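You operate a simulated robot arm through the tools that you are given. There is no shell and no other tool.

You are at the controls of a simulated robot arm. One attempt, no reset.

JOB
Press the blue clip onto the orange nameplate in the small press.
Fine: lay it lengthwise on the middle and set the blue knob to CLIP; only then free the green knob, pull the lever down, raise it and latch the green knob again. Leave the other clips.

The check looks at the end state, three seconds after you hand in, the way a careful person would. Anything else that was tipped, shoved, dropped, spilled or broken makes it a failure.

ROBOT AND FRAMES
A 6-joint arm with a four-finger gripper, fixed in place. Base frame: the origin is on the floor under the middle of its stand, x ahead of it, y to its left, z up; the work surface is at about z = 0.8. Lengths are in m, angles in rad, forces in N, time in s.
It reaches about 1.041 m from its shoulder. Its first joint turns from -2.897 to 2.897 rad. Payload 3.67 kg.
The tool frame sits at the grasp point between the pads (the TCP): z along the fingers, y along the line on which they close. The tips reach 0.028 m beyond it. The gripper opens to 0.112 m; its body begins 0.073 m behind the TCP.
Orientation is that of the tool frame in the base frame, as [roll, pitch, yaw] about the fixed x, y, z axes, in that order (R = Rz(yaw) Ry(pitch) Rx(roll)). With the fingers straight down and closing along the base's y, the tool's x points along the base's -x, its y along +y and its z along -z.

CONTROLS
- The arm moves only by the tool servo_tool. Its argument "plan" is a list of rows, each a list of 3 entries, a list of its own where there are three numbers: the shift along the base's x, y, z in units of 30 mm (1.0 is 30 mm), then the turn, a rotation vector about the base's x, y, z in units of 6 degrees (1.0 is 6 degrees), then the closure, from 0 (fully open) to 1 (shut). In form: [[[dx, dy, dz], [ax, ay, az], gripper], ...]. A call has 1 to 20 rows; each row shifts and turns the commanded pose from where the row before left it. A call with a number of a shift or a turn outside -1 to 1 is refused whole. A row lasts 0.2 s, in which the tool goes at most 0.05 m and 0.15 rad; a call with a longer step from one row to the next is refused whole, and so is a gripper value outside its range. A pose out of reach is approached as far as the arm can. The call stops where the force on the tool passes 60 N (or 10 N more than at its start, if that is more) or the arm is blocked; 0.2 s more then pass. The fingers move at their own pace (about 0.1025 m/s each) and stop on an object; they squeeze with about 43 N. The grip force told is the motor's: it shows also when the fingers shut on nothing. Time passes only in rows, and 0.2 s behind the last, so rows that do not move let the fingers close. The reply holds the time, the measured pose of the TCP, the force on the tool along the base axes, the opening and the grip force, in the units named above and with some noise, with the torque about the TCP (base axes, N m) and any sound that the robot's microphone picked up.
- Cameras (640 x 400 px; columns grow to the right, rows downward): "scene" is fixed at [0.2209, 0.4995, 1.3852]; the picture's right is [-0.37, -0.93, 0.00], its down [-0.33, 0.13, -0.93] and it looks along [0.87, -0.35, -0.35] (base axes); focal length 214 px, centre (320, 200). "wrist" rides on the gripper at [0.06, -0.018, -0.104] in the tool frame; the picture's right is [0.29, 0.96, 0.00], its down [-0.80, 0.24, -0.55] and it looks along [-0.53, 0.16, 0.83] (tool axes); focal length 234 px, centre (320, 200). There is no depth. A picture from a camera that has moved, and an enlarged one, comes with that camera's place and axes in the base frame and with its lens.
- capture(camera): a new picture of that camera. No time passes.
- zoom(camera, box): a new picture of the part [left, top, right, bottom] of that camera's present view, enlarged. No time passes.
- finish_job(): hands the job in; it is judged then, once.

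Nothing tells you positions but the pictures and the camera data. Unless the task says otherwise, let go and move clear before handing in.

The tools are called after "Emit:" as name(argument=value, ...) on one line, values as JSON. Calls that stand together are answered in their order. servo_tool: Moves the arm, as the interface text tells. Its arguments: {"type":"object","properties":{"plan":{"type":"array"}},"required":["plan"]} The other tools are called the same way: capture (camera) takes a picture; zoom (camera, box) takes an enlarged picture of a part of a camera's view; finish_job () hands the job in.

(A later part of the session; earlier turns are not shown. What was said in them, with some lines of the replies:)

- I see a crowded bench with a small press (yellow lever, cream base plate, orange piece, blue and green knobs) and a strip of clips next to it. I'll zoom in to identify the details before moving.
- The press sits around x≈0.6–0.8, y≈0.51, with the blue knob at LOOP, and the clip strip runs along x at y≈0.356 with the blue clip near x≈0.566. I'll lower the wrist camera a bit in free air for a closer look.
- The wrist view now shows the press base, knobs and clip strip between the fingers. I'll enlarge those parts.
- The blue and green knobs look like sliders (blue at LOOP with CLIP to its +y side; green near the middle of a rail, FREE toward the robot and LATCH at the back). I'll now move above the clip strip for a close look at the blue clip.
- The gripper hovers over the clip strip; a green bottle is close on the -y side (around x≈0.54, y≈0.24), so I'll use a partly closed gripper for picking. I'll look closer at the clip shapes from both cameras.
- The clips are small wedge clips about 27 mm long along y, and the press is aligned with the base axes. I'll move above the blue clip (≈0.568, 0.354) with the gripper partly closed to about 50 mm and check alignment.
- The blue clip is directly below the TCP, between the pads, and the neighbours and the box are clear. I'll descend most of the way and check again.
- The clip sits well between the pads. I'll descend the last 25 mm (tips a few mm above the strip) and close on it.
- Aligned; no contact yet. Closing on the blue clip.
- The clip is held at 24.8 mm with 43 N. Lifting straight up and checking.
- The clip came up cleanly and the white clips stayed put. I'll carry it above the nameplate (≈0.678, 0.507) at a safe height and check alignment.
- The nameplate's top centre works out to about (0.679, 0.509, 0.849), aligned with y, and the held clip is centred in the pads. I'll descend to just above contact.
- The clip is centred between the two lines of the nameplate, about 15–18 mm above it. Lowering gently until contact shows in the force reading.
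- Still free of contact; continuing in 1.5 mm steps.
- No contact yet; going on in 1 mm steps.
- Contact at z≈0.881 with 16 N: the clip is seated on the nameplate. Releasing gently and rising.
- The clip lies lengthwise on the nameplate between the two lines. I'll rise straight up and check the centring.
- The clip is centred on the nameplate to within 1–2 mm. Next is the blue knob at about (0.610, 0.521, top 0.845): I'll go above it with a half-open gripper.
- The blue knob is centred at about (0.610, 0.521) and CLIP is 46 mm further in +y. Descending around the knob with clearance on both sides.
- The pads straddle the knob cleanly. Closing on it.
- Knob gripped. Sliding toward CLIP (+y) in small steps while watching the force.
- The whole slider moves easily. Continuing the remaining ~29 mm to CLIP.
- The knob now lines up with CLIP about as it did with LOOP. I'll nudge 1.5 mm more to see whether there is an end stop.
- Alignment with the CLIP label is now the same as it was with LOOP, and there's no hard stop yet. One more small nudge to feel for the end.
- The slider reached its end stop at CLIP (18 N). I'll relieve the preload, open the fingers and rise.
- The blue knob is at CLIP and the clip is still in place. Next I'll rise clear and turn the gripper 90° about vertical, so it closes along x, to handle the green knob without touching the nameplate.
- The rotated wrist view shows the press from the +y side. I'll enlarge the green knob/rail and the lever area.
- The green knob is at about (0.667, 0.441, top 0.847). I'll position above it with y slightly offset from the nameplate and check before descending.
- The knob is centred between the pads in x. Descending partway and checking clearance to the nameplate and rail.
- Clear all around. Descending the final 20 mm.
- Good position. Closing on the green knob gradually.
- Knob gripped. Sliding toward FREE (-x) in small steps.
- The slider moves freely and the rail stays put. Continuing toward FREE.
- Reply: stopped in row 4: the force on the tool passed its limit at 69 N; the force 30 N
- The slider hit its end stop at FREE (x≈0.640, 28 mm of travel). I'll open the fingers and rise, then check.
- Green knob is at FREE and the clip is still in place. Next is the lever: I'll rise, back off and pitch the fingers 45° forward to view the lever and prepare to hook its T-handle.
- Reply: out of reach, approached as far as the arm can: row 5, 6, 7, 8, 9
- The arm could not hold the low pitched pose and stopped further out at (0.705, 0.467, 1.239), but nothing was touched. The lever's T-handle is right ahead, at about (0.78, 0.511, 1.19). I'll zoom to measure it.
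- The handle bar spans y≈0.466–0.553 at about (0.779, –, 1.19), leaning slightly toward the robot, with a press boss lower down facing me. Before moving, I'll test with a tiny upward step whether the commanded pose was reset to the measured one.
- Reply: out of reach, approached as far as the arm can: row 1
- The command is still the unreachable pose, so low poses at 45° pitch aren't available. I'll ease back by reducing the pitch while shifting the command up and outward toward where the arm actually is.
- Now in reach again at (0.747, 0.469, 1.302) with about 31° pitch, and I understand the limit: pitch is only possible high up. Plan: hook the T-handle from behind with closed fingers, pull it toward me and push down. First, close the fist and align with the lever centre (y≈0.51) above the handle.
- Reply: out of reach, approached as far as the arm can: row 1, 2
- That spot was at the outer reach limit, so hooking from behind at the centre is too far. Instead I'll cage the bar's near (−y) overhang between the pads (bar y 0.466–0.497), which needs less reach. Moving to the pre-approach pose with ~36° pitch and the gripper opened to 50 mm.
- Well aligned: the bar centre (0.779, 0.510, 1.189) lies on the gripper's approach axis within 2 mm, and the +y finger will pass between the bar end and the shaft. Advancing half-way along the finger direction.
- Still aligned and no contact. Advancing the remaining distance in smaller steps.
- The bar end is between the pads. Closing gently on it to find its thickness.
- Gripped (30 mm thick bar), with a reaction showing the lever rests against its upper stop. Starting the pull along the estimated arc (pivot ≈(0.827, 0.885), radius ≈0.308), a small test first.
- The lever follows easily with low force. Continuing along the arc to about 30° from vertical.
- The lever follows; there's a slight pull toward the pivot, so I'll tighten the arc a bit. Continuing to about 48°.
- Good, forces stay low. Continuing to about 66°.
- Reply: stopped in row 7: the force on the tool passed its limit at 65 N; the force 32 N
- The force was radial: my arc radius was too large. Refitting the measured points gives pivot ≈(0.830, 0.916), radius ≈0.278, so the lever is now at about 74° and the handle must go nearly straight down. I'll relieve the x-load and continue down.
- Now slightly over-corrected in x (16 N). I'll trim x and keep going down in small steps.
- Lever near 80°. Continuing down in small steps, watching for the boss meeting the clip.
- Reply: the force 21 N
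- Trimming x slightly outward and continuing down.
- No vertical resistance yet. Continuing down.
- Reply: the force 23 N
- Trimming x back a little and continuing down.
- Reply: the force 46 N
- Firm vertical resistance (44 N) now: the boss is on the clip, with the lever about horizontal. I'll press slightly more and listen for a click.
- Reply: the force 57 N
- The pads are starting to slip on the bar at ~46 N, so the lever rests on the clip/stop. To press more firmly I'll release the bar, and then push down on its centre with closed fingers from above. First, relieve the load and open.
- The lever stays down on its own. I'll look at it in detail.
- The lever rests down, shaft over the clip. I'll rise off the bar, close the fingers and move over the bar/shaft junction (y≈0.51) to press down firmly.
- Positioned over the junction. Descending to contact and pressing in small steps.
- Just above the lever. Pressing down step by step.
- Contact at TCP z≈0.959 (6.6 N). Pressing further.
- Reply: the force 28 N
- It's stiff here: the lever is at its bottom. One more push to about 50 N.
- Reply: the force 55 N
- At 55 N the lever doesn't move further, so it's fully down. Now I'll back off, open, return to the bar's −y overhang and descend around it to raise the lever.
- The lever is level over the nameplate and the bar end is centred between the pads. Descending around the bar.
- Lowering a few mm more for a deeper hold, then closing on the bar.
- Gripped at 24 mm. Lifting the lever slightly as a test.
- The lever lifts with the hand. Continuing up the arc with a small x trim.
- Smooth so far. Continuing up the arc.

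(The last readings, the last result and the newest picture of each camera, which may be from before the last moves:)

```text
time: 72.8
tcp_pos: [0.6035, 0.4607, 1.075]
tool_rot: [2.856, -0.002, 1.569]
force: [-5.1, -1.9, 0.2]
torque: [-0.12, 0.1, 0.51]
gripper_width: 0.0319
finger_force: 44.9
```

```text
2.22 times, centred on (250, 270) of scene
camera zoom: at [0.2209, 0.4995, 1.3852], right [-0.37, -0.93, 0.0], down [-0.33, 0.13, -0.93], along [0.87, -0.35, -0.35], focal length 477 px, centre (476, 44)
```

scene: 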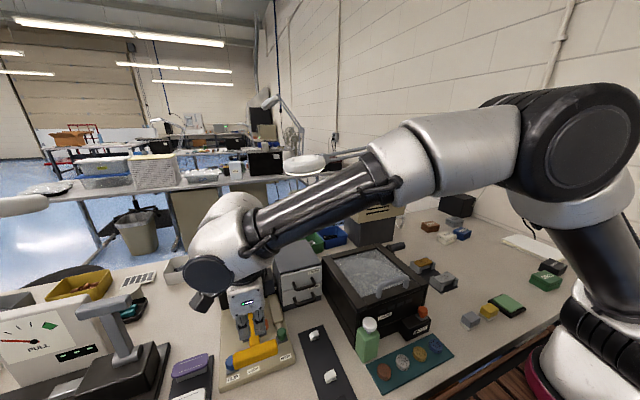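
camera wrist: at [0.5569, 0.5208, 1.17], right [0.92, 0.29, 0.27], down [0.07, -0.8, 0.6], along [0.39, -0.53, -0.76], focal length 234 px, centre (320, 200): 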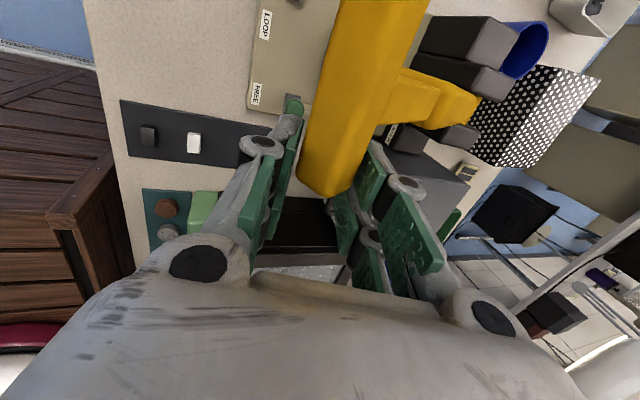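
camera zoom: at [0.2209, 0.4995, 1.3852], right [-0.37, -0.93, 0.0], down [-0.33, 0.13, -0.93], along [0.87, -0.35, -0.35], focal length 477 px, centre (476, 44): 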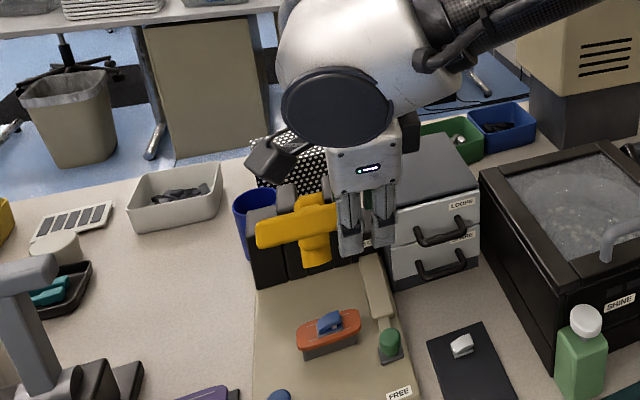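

Going well; the clip is visible on the nameplate. Continuing up.

Emit:
servo_tool(plan=[[[0.283, 0, 0.387], [0, -0.25, 0], 0.95], [[0.303, 0, 0.37], [0, -0.25, 0], 0.95], [[0.323, 0, 0.353], [0, -0.25, 0], 0.95], [[0.34, 0, 0.337], [0, -0.25, 0], 0.95], [[0.357, 0, 0.32], [0, -0.25, 0], 0.95], [[0.373, 0, 0.3], [0, -0.25, 0], 0.95], [[0, 0, 0], [0, 0, 0], 0.95]])

Emit:
capture(camera="wrist")

Emit:
zoom(camera="scene", box=[220, 290, 320, 380])

```text
time: 74.3
tcp_pos: [0.6643, 0.4614, 1.1368]
tool_rot: [2.698, -0.004, 1.572]
force: [7.5, 1.3, -9.5]
torque: [-0.52, -0.19, -0.08]
gripper_width: 0.0283
finger_force: 44.4
```

```text
taken
camera wrist: at [0.6035, 0.5208, 1.2226], right [0.87, 0.29, 0.41], down [-0.02, -0.8, 0.6], along [0.5, -0.53, -0.69], focal length 234 px, centre (320, 200)
```

wrist: 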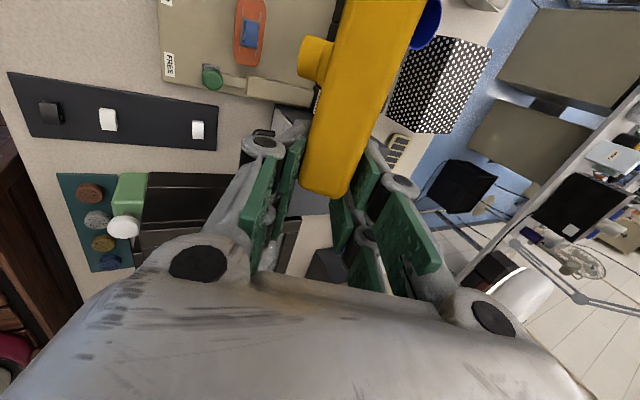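

```text
4.44 times, centred on (270, 335) of scene
camera zoom: at [0.2209, 0.4995, 1.3852], right [-0.37, -0.93, 0.0], down [-0.33, 0.13, -0.93], along [0.87, -0.35, -0.35], focal length 953 px, centre (542, -400)
```

zoom: 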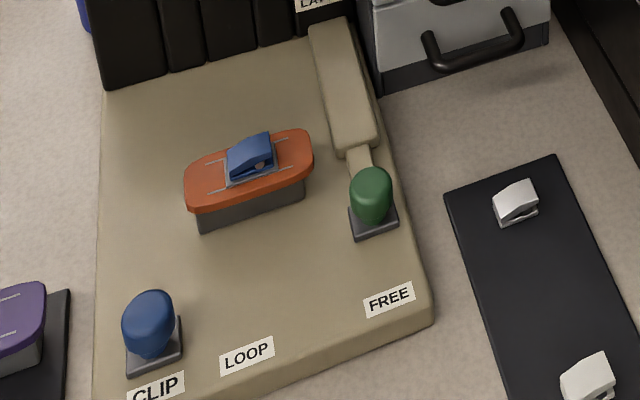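

The pressed clip now shows a grey base under it. It looks fastened. Continuing to raise the lever toward upright.

Emit:
servo_tool(plan=[[[0.4, 0, 0.25], [0, -0.2, 0], 0.95], [[0.41, 0, 0.245], [0, -0.2, 0], 0.95], [[0.417, 0, 0.23], [0, -0.2, 0], 0.95], [[0.429, 0, 0.21], [0, -0.2, 0], 0.95], [[0.439, 0, 0.19], [0, -0.2, 0], 0.95], [[0.449, 0, 0.165], [0, -0.2, 0], 0.95], [[0, 0, 0], [0, 0, 0], 0.95]])

Emit:
capture(camera="wrist")

Emit:
zoom(camera="scene", box=[180, 140, 300, 320])

```text
time: 76.0
tcp_pos: [0.7398, 0.4619, 1.1753]
tool_rot: [2.573, -0.002, 1.574]
force: [-4.7, 1.8, -2.7]
torque: [-0.07, 1.09, 0.61]
gripper_width: 0.0271
finger_force: 44.7
```

```text
taken
camera wrist: at [0.6684, 0.5208, 1.2536], right [0.81, 0.29, 0.52], down [-0.1, -0.8, 0.59], along [0.58, -0.53, -0.62], focal length 234 px, centre (320, 200)
```

wrist: 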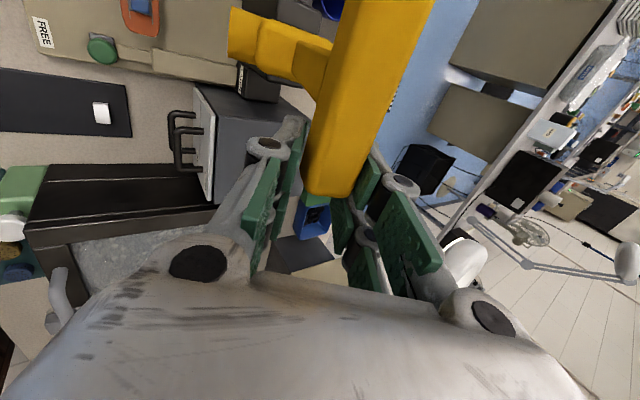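

```text
2.22 times, centred on (240, 230) of scene
camera zoom: at [0.2209, 0.4995, 1.3852], right [-0.37, -0.93, 0.0], down [-0.33, 0.13, -0.93], along [0.87, -0.35, -0.35], focal length 477 px, centre (498, 133)
```

zoom: 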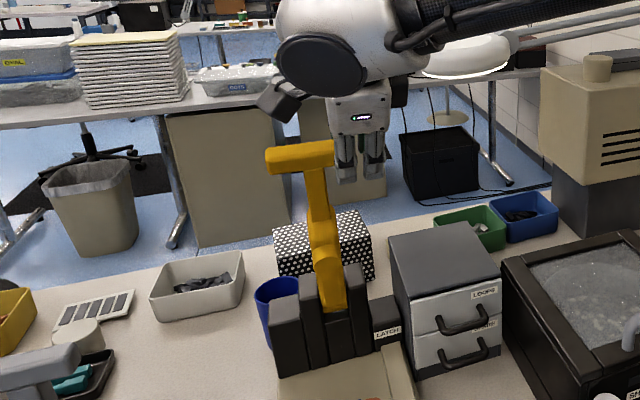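

Lever at ~19° from vertical. Continuing to its upper stop.

Emit:
servo_tool(plan=[[[0.45, 0, 0.14], [0, -0.18, 0], 0.95], [[0.455, 0, 0.115], [0, -0.18, 0], 0.95], [[0.3, 0, 0.065], [0, -0.15, 0], 0.95], [[0, 0, 0], [0, 0, 0], 0.95]])

Emit:
zoom(camera="scene", box=[180, 140, 300, 320])

```text
time: 77.0
tcp_pos: [0.776, 0.4619, 1.1858]
tool_rot: [2.519, -0.005, 1.572]
force: [-2.8, 2.7, -4.9]
torque: [-0.39, 0.69, 0.51]
gripper_width: 0.0297
finger_force: 44.2
```

```text
2.22 times, centred on (240, 230) of scene
camera zoom: at [0.2209, 0.4995, 1.3852], right [-0.37, -0.93, 0.0], down [-0.33, 0.13, -0.93], along [0.87, -0.35, -0.35], focal length 477 px, centre (498, 133)
```

zoom: 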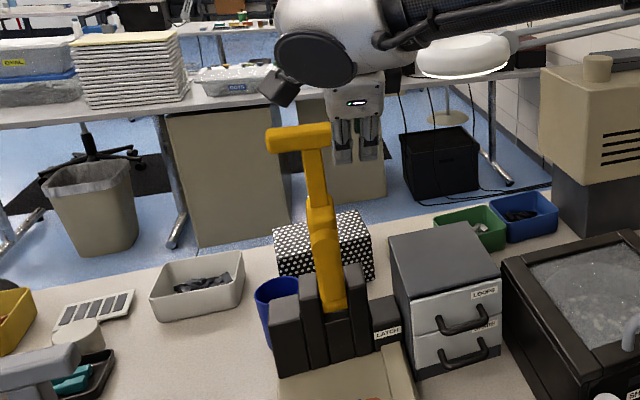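

Nearly at the original position. Nudging further until the upper stop is felt.

Emit:
servo_tool(plan=[[[0.1, 0, 0.02], [0, -0.03, 0], 0.95], [[0.08, 0, 0.015], [0, -0.03, 0], 0.95], [[0, 0, 0], [0, 0, 0], 0.95]])

```text
time: 77.8
tcp_pos: [0.7803, 0.4609, 1.1854]
tool_rot: [2.515, -0.004, 1.573]
force: [-21.3, -1.2, -11.1]
torque: [-0.07, 0.64, 0.96]
gripper_width: 0.0299
finger_force: 45.3
```

Upper stop reached (21 N). The lever stayed up earlier with the latch free, so I'll relieve the load, open slowly and check that it stays.

Emit:
servo_tool(plan=[[[-0.03, 0, -0.01], [0, 0, 0], 0.95], [[0, 0, 0], [0, 0, 0], 0.72], [[0, 0, 0], [0, 0, 0], 0.66], [[0, 0, 0], [0, 0, 0], 0.6], [[0, 0, 0], [0, 0, 0], 0.55], [[0, 0, 0], [0, 0, 0], 0.55]])

Emit:
capture(camera="wrist")

Emit:
zoom(camera="scene", box=[180, 140, 300, 320])

```text
time: 79.2
tcp_pos: [0.7805, 0.4618, 1.1869]
tool_rot: [2.513, -0.005, 1.57]
force: [-0.7, 0.2, 0.4]
torque: [0.01, 0.04, -0.04]
gripper_width: 0.0503
finger_force: 0.0
```

```text
taken
camera wrist: at [0.7045, 0.5205, 1.2597], right [0.77, 0.29, 0.56], down [-0.13, -0.8, 0.59], along [0.62, -0.53, -0.58], focal length 234 px, centre (320, 200)
```

wrist: 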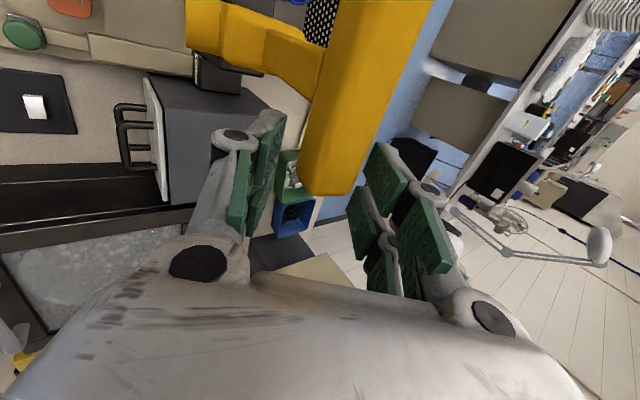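

```text
2.22 times, centred on (240, 230) of scene
camera zoom: at [0.2209, 0.4995, 1.3852], right [-0.37, -0.93, 0.0], down [-0.33, 0.13, -0.93], along [0.87, -0.35, -0.35], focal length 477 px, centre (498, 133)
```

zoom: 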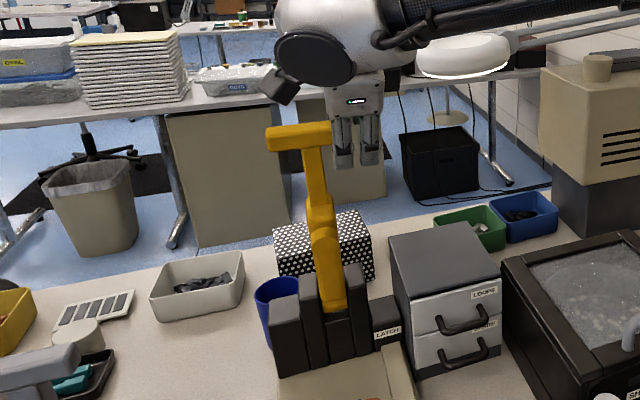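

The lever stays up at its original position. Retreating along the finger axis, then rotating the hand back to vertical while moving away from the lever.

Emit:
servo_tool(plan=[[[-0.3, 0, 0.41], [0, 0, 0], 0.55], [[-0.44, 0, 0.607], [0, 0, 0], 0.55], [[-0.44, 0, 0.607], [0, 0, 0], 0.55], [[-0.44, 0, 0.607], [0, 0, 0], 0.55], [[-0.5, -0.1, 0], [0, 0.9, 0], 0.55], [[-0.5, -0.1, -0.3], [0, 1, 0], 0.55], [[-0.5, -0.1, -0.5], [0, 1, 0], 0.55], [[-0.5, -0.1, -0.8], [0, 1, 0], 0.55], [[-0.3, -0.1, -0.9], [0, 1, 0], 0.55], [[-0.2, -0.1, -1.0], [0, 1, 0], 0.55], [[0, 0, 0], [0, 0.1, 0], 0.55]])

Emit:
capture(camera="wrist")

Emit:
capture(camera="scene")

```text
time: 81.5
tcp_pos: [0.657, 0.4435, 1.1473]
tool_rot: [-3.14, -0.001, 1.568]
force: [-1.0, -0.4, 0.8]
torque: [0.0, 0.0, -0.03]
gripper_width: 0.0504
finger_force: 0.1
```

```text
taken
camera wrist: at [0.6386, 0.5024, 1.2515], right [0.96, 0.29, 0.0], down [0.24, -0.8, 0.55], along [0.16, -0.53, -0.83], focal length 234 px, centre (320, 200)
```

wrist: 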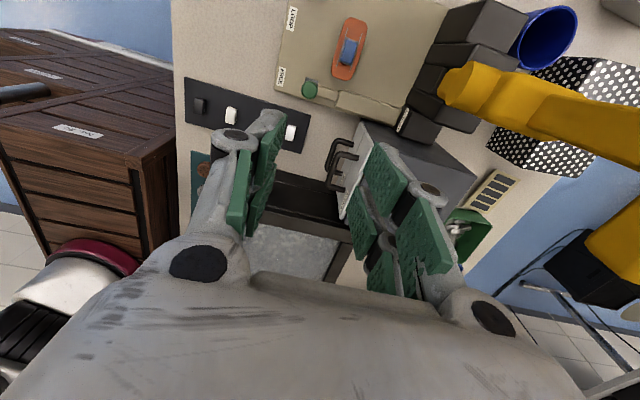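

```text
taken
```

scene: 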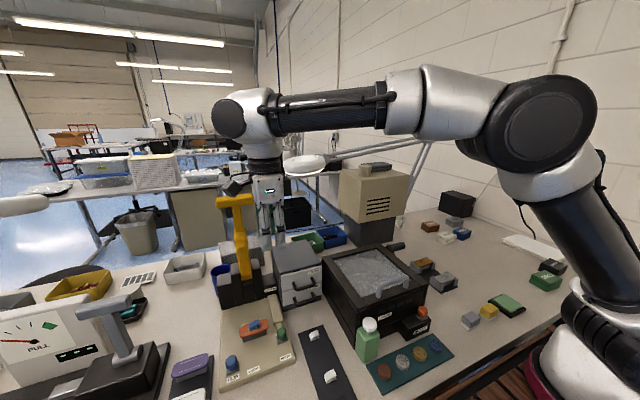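

The hand is vertical again and the lever is up. Checking the clip and knobs closely.

Emit:
zoom(camera="wrist", box=[280, 10, 420, 110])

Emit:
zoom(camera="scene", box=[225, 295, 300, 355])

```text
4.00 times, centred on (350, 60) of wrist
camera zoom: at [0.6386, 0.5024, 1.2515], right [0.96, 0.29, 0.0], down [0.24, -0.8, 0.55], along [0.16, -0.53, -0.83], focal length 937 px, centre (200, 760)
```

zoom: 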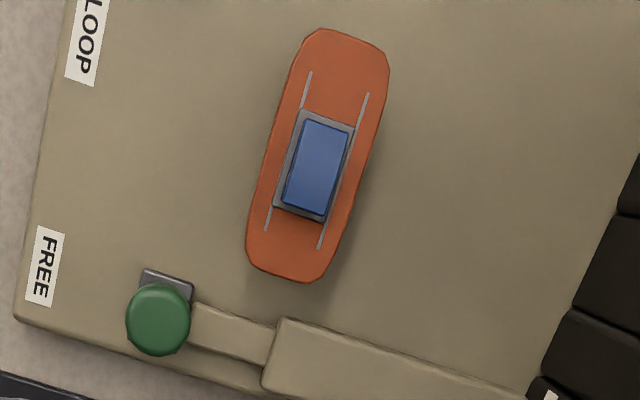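

```text
6.67 times, centred on (262, 325) of scene
camera zoom: at [0.2209, 0.4995, 1.3852], right [-0.37, -0.93, 0.0], down [-0.33, 0.13, -0.93], along [0.87, -0.35, -0.35], focal length 1430 px, centre (703, -633)
```

zoom: 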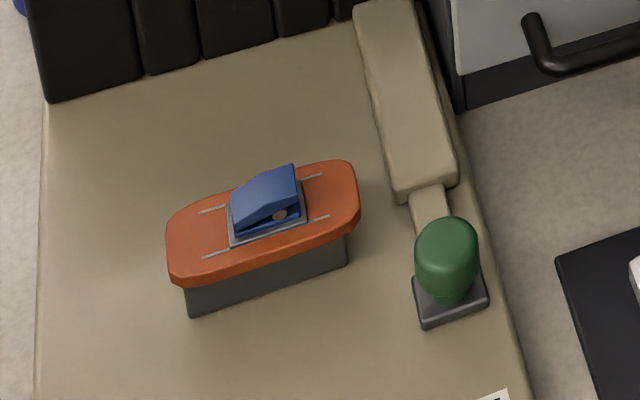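

The clip is pressed on, centred and lengthwise. Now to re-latch: moving above the green knob at (0.640, 0.442).

Emit:
servo_tool(plan=[[[-0.071, -0.031, -0.9], [0, 0, 0], 0.55], [[-0.071, -0.031, -0.9], [0, 0, 0], 0.55], [[-0.071, -0.031, -0.9], [0, 0, 0], 0.55], [[-0.071, -0.031, -0.9], [0, 0, 0], 0.55], [[-0.071, -0.031, -0.9], [0, 0, 0], 0.55], [[-0.071, -0.031, -0.9], [0, 0, 0], 0.55], [[-0.071, -0.031, -0.9], [0, 0, 0], 0.55], [[-0.071, -0.031, -0.9], [0, 0, 0], 0.55], [[0, 0, 0], [0, 0, 0], 0.55]])

Emit:
zoom(camera="wrist", box=[200, 60, 440, 250])

Emit:
zoom(camera="scene", box=[220, 280, 320, 370])

```text
time: 83.5
tcp_pos: [0.6378, 0.4368, 0.931]
tool_rot: [3.141, -0.003, 1.57]
force: [0.8, -0.1, -0.8]
torque: [0.04, 0.01, -0.02]
gripper_width: 0.0501
finger_force: 0.0
```

```text
2.11 times, centred on (320, 155) of wrist
camera zoom: at [0.6208, 0.4958, 1.0361], right [0.96, 0.29, 0.0], down [0.24, -0.8, 0.55], along [0.16, -0.53, -0.83], focal length 493 px, centre (320, 295)
```

zoom: 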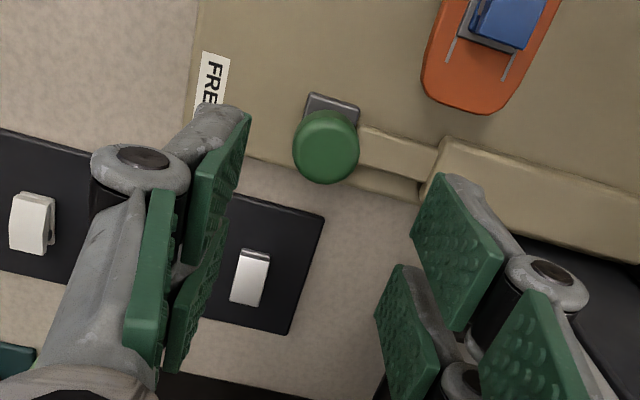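

```text
4.44 times, centred on (270, 325) of scene
camera zoom: at [0.2209, 0.4995, 1.3852], right [-0.37, -0.93, 0.0], down [-0.33, 0.13, -0.93], along [0.87, -0.35, -0.35], focal length 953 px, centre (542, -356)
```

zoom: 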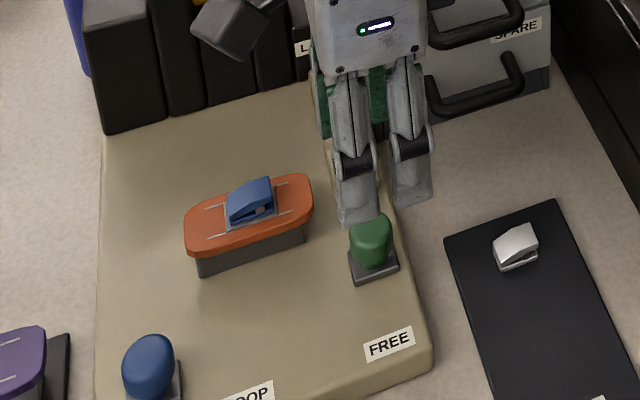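

Same alignment as before. Descending around the green knob.

Emit:
servo_tool(plan=[[[0, 0, -0.7], [0, 0, 0], 0.55], [[0, 0, -0.7], [0, 0, 0], 0.55], [[0, 0, -0.5], [0, 0, 0], 0.55], [[0, 0, -0.4], [0, 0, 0], 0.55], [[0, 0, 0], [0, 0, 0], 0.55]])

Emit:
zoom(camera="wrist", box=[200, 60, 440, 250])

```text
time: 84.8
tcp_pos: [0.64, 0.4364, 0.8625]
tool_rot: [3.141, -0.004, 1.57]
force: [0.8, 0.5, 1.0]
torque: [-0.02, 0.0, 0.01]
gripper_width: 0.0504
finger_force: 0.1
```

```text
2.11 times, centred on (320, 155) of wrist
camera zoom: at [0.6215, 0.4953, 0.967], right [0.96, 0.29, 0.0], down [0.24, -0.8, 0.55], along [0.16, -0.53, -0.83], focal length 493 px, centre (320, 295)
```

zoom: 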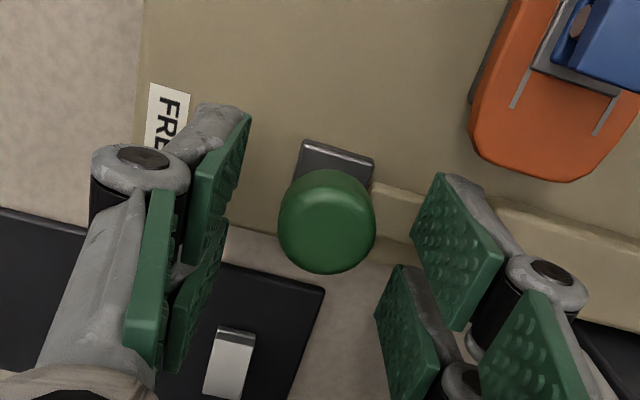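

Good alignment. Closing on the knob.

Emit:
servo_tool(plan=[[[0, 0, 0], [0, 0, 0], 0.65], [[0, 0, 0], [0, 0, 0], 0.72], [[0, 0, 0], [0, 0, 0], 0.8], [[0, 0, 0], [0, 0, 0], 0.9], [[0, 0, 0], [0, 0, 0], 0.9]])

```text
time: 86.0
tcp_pos: [0.6398, 0.4365, 0.8637]
tool_rot: [-3.14, -0.004, 1.57]
force: [3.4, 1.8, -0.9]
torque: [-0.01, -0.06, -0.01]
gripper_width: 0.0251
finger_force: 45.0
```

Gripped. Sliding toward LATCH (+x).

Emit:
servo_tool(plan=[[[0.15, 0, 0], [0, 0, 0], 0.9], [[0.2, 0, 0], [0, 0, 0], 0.9], [[0.2, 0, 0], [0, 0, 0], 0.9], [[0.2, 0, 0], [0, 0, 0], 0.9], [[0.08, 0, 0], [0, 0, 0], 0.9], [[0, 0, 0], [0, 0, 0], 0.9]])

Emit:
zoom(camera="wrist", box=[200, 60, 440, 250])

```text
time: 87.3
tcp_pos: [0.666, 0.4371, 0.8628]
tool_rot: [-3.141, -0.003, 1.568]
force: [0.2, -5.2, 1.3]
torque: [-0.19, 0.06, 0.02]
gripper_width: 0.0251
finger_force: 45.0
```

```text
2.11 times, centred on (320, 155) of wrist
camera zoom: at [0.6471, 0.4953, 0.9671], right [0.96, 0.29, 0.0], down [0.24, -0.8, 0.55], along [0.16, -0.53, -0.83], focal length 493 px, centre (320, 295)
```

zoom: 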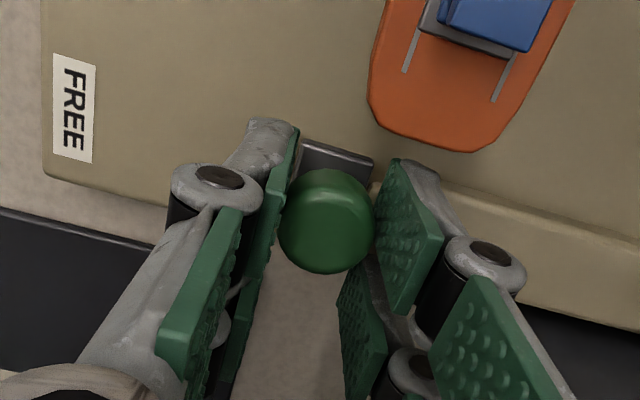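

Nearly back at the original latch position (0.668). Nudging until the end stop is felt.

Emit:
servo_tool(plan=[[[0.06, 0, 0], [0, 0, 0], 0.9], [[0.05, 0, 0], [0, 0, 0], 0.9], [[0, 0, 0], [0, 0, 0], 0.9]])

```text
time: 88.2
tcp_pos: [0.669, 0.4354, 0.8636]
tool_rot: [3.141, -0.002, 1.57]
force: [-4.8, -4.5, -0.1]
torque: [0.22, 0.16, 0.03]
gripper_width: 0.025
finger_force: 45.3
```

Emit:
servo_tool(plan=[[[0.05, 0, 0], [0, 0, 0], 0.9], [[0.03, 0, 0], [0, 0, 0], 0.9], [[0, 0, 0], [0, 0, 0], 0.9]])

Emit:
zoom(camera="wrist", box=[200, 60, 440, 250])

```text
time: 89.0
tcp_pos: [0.6681, 0.4368, 0.8628]
tool_rot: [-3.141, -0.002, 1.569]
force: [-36.8, -6.6, 2.8]
torque: [-0.11, 0.96, 0.23]
gripper_width: 0.0252
finger_force: 45.1
```

```text
2.11 times, centred on (320, 155) of wrist
camera zoom: at [0.6501, 0.4956, 0.967], right [0.96, 0.29, 0.0], down [0.24, -0.8, 0.55], along [0.16, -0.53, -0.83], focal length 493 px, centre (320, 295)
```

zoom: 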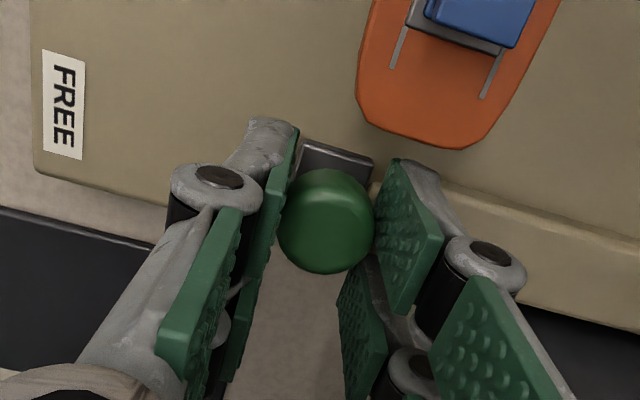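

End stop at LATCH reached (37 N, x≈0.668 as at the start). Relieving the load, opening and rising.

Emit:
servo_tool(plan=[[[-0.07, 0, 0], [0, 0, 0], 0.9], [[0, 0, 0], [0, 0, 0], 0.75], [[0, 0, 0], [0, 0, 0], 0.65], [[0, 0, 0], [0, 0, 0], 0.55], [[0, 0, 0], [0, 0, 0], 0.55], [[0, 0, 0.5], [0, 0, 0], 0.55], [[0, 0, 1.0], [0, 0, 0], 0.55], [[0, 0, 1.0], [0, 0, 0], 0.55], [[0, 0, 1.0], [0, 0, 0], 0.55]])

Emit:
capture(camera="wrist")

Emit:
zoom(camera="scene", box=[200, 270, 320, 390])

```text
time: 91.0
tcp_pos: [0.6695, 0.4361, 0.968]
tool_rot: [-3.14, -0.004, 1.569]
force: [0.2, 0.1, -0.3]
torque: [-0.02, 0.04, 0.0]
gripper_width: 0.0505
finger_force: 0.1
```

```text
taken
camera wrist: at [0.6506, 0.4949, 1.0717], right [0.96, 0.29, 0.0], down [0.24, -0.8, 0.55], along [0.16, -0.53, -0.83], focal length 234 px, centre (320, 200)
```

wrist: 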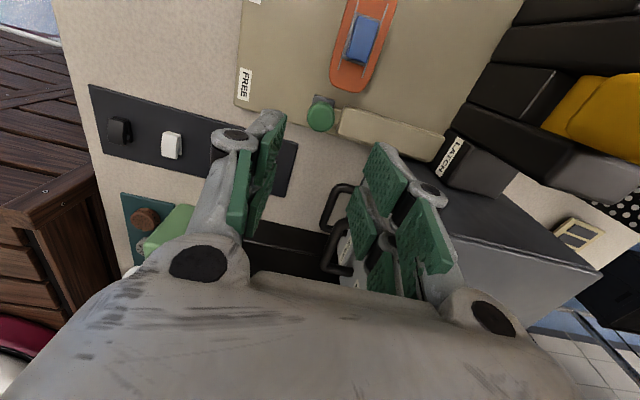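

```text
3.33 times, centred on (260, 330) of scene
camera zoom: at [0.2209, 0.4995, 1.3852], right [-0.37, -0.93, 0.0], down [-0.33, 0.13, -0.93], along [0.87, -0.35, -0.35], focal length 715 px, centre (520, -233)
```

zoom: 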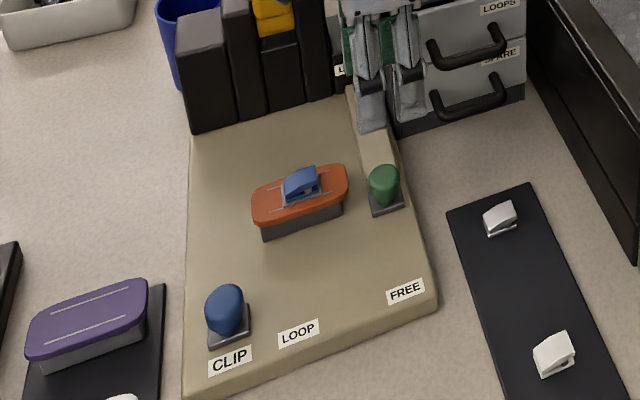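

All steps are done. Moving the arm up and back, clear of the press, for a final check.

Emit:
servo_tool(plan=[[[-0.5, -0.1, 0.8], [0, 0, 0], 0.55], [[-0.7, -0.1, 0.9], [0, 0, 0], 0.4], [[-0.9, -0.1, 0.9], [0, 0, 0], 0.2], [[-0.9, -0.2, 0.9], [0, 0, 0], 0.0], [[-0.9, -0.3, 0.9], [0, 0, 0], 0.0], [[-0.9, -0.4, 0.9], [0, 0, 0], 0.0], [[-0.9, -0.5, 0.9], [0, 0, 0], 0.0], [[-0.5, -0.5, 0.8], [0, 0, 0], 0.0], [[0, 0, 0], [0, 0, 0], 0.0]])

Emit:
capture(camera="scene")

Emit:
zoom(camera="scene", box=[195, 180, 325, 400])

Emit:
zoom(camera="scene", box=[225, 295, 300, 355])

Emit:
capture(camera="wrist")

```text
time: 93.0
tcp_pos: [0.4822, 0.3703, 1.1778]
tool_rot: [-3.141, -0.002, 1.57]
force: [-0.2, -0.5, -0.5]
torque: [0.0, 0.0, -0.02]
gripper_width: 0.1121
finger_force: 0.0
```

```text
taken
```

scene: 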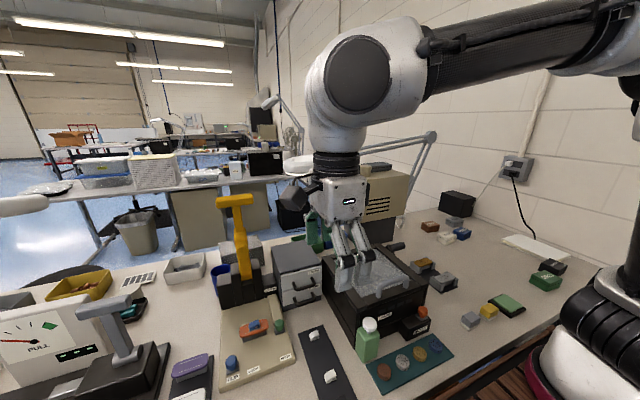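

```text
1.82 times, centred on (260, 290) of scene
camera zoom: at [0.2209, 0.4995, 1.3852], right [-0.37, -0.93, 0.0], down [-0.33, 0.13, -0.93], along [0.87, -0.35, -0.35], focal length 390 px, centre (429, 36)
```

zoom: 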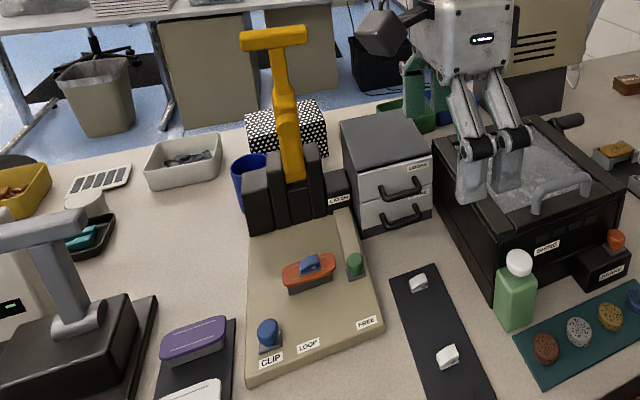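

```text
6.67 times, centred on (262, 325) of scene
camera zoom: at [0.2209, 0.4995, 1.3852], right [-0.37, -0.93, 0.0], down [-0.33, 0.13, -0.93], along [0.87, -0.35, -0.35], focal length 1430 px, centre (703, -633)
```

zoom: 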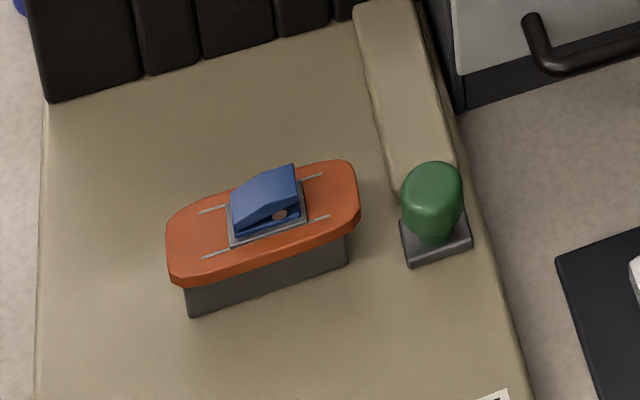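

```text
taken
camera wrist: at [0.4649, 0.4294, 1.2821], right [0.96, 0.29, 0.0], down [0.24, -0.8, 0.55], along [0.16, -0.53, -0.83], focal length 234 px, centre (320, 200)
```

wrist: 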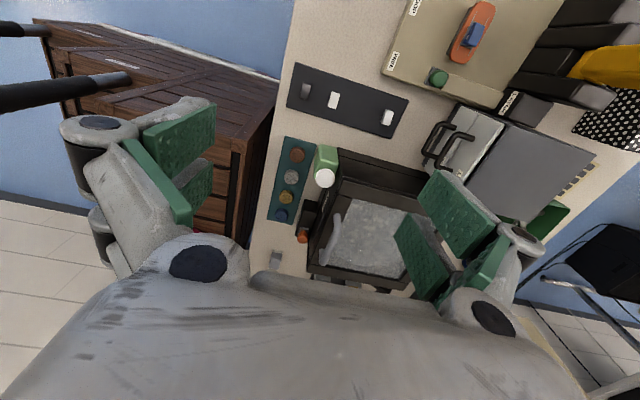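

The lever is upright again, the green knob is latched, the blue knob is at CLIP, and the blue clip is pressed lengthwise on the middle of the orange nameplate. The other clips and objects are untouched and the arm is clear, so I'm handing in.

Emit:
finish_job()

```text
The job is handed in.
```

The blue clip is pressed onto the middle of the orange nameplate, lying lengthwise, and I've handed the job in. I don't have the result of the check.

- **Clip:** I placed it to within about 2 mm of the nameplate's centre. After the press, a grey base showed around it. I heard no click, so that base is the only sign that it fastened.
- **Blue knob:** It is at CLIP, against its end stop. I set it before freeing the green knob.
- **Lever:** I pulled it down until it stopped and pressed it with about 55 N. Then I raised it back to where it started.
- **Green knob:** I freed it before the press and slid it back to its latch stop afterwards.
- **Everything else:** The other clips are where they were, nothing else looks moved in the final pictures, and the arm is open and clear of the press.

The force limit stopped the arm twice. The first time was when the green knob reached its end stop. The second was partway through the lever pull, when my arc was slightly too wide; I corrected it and carried on.
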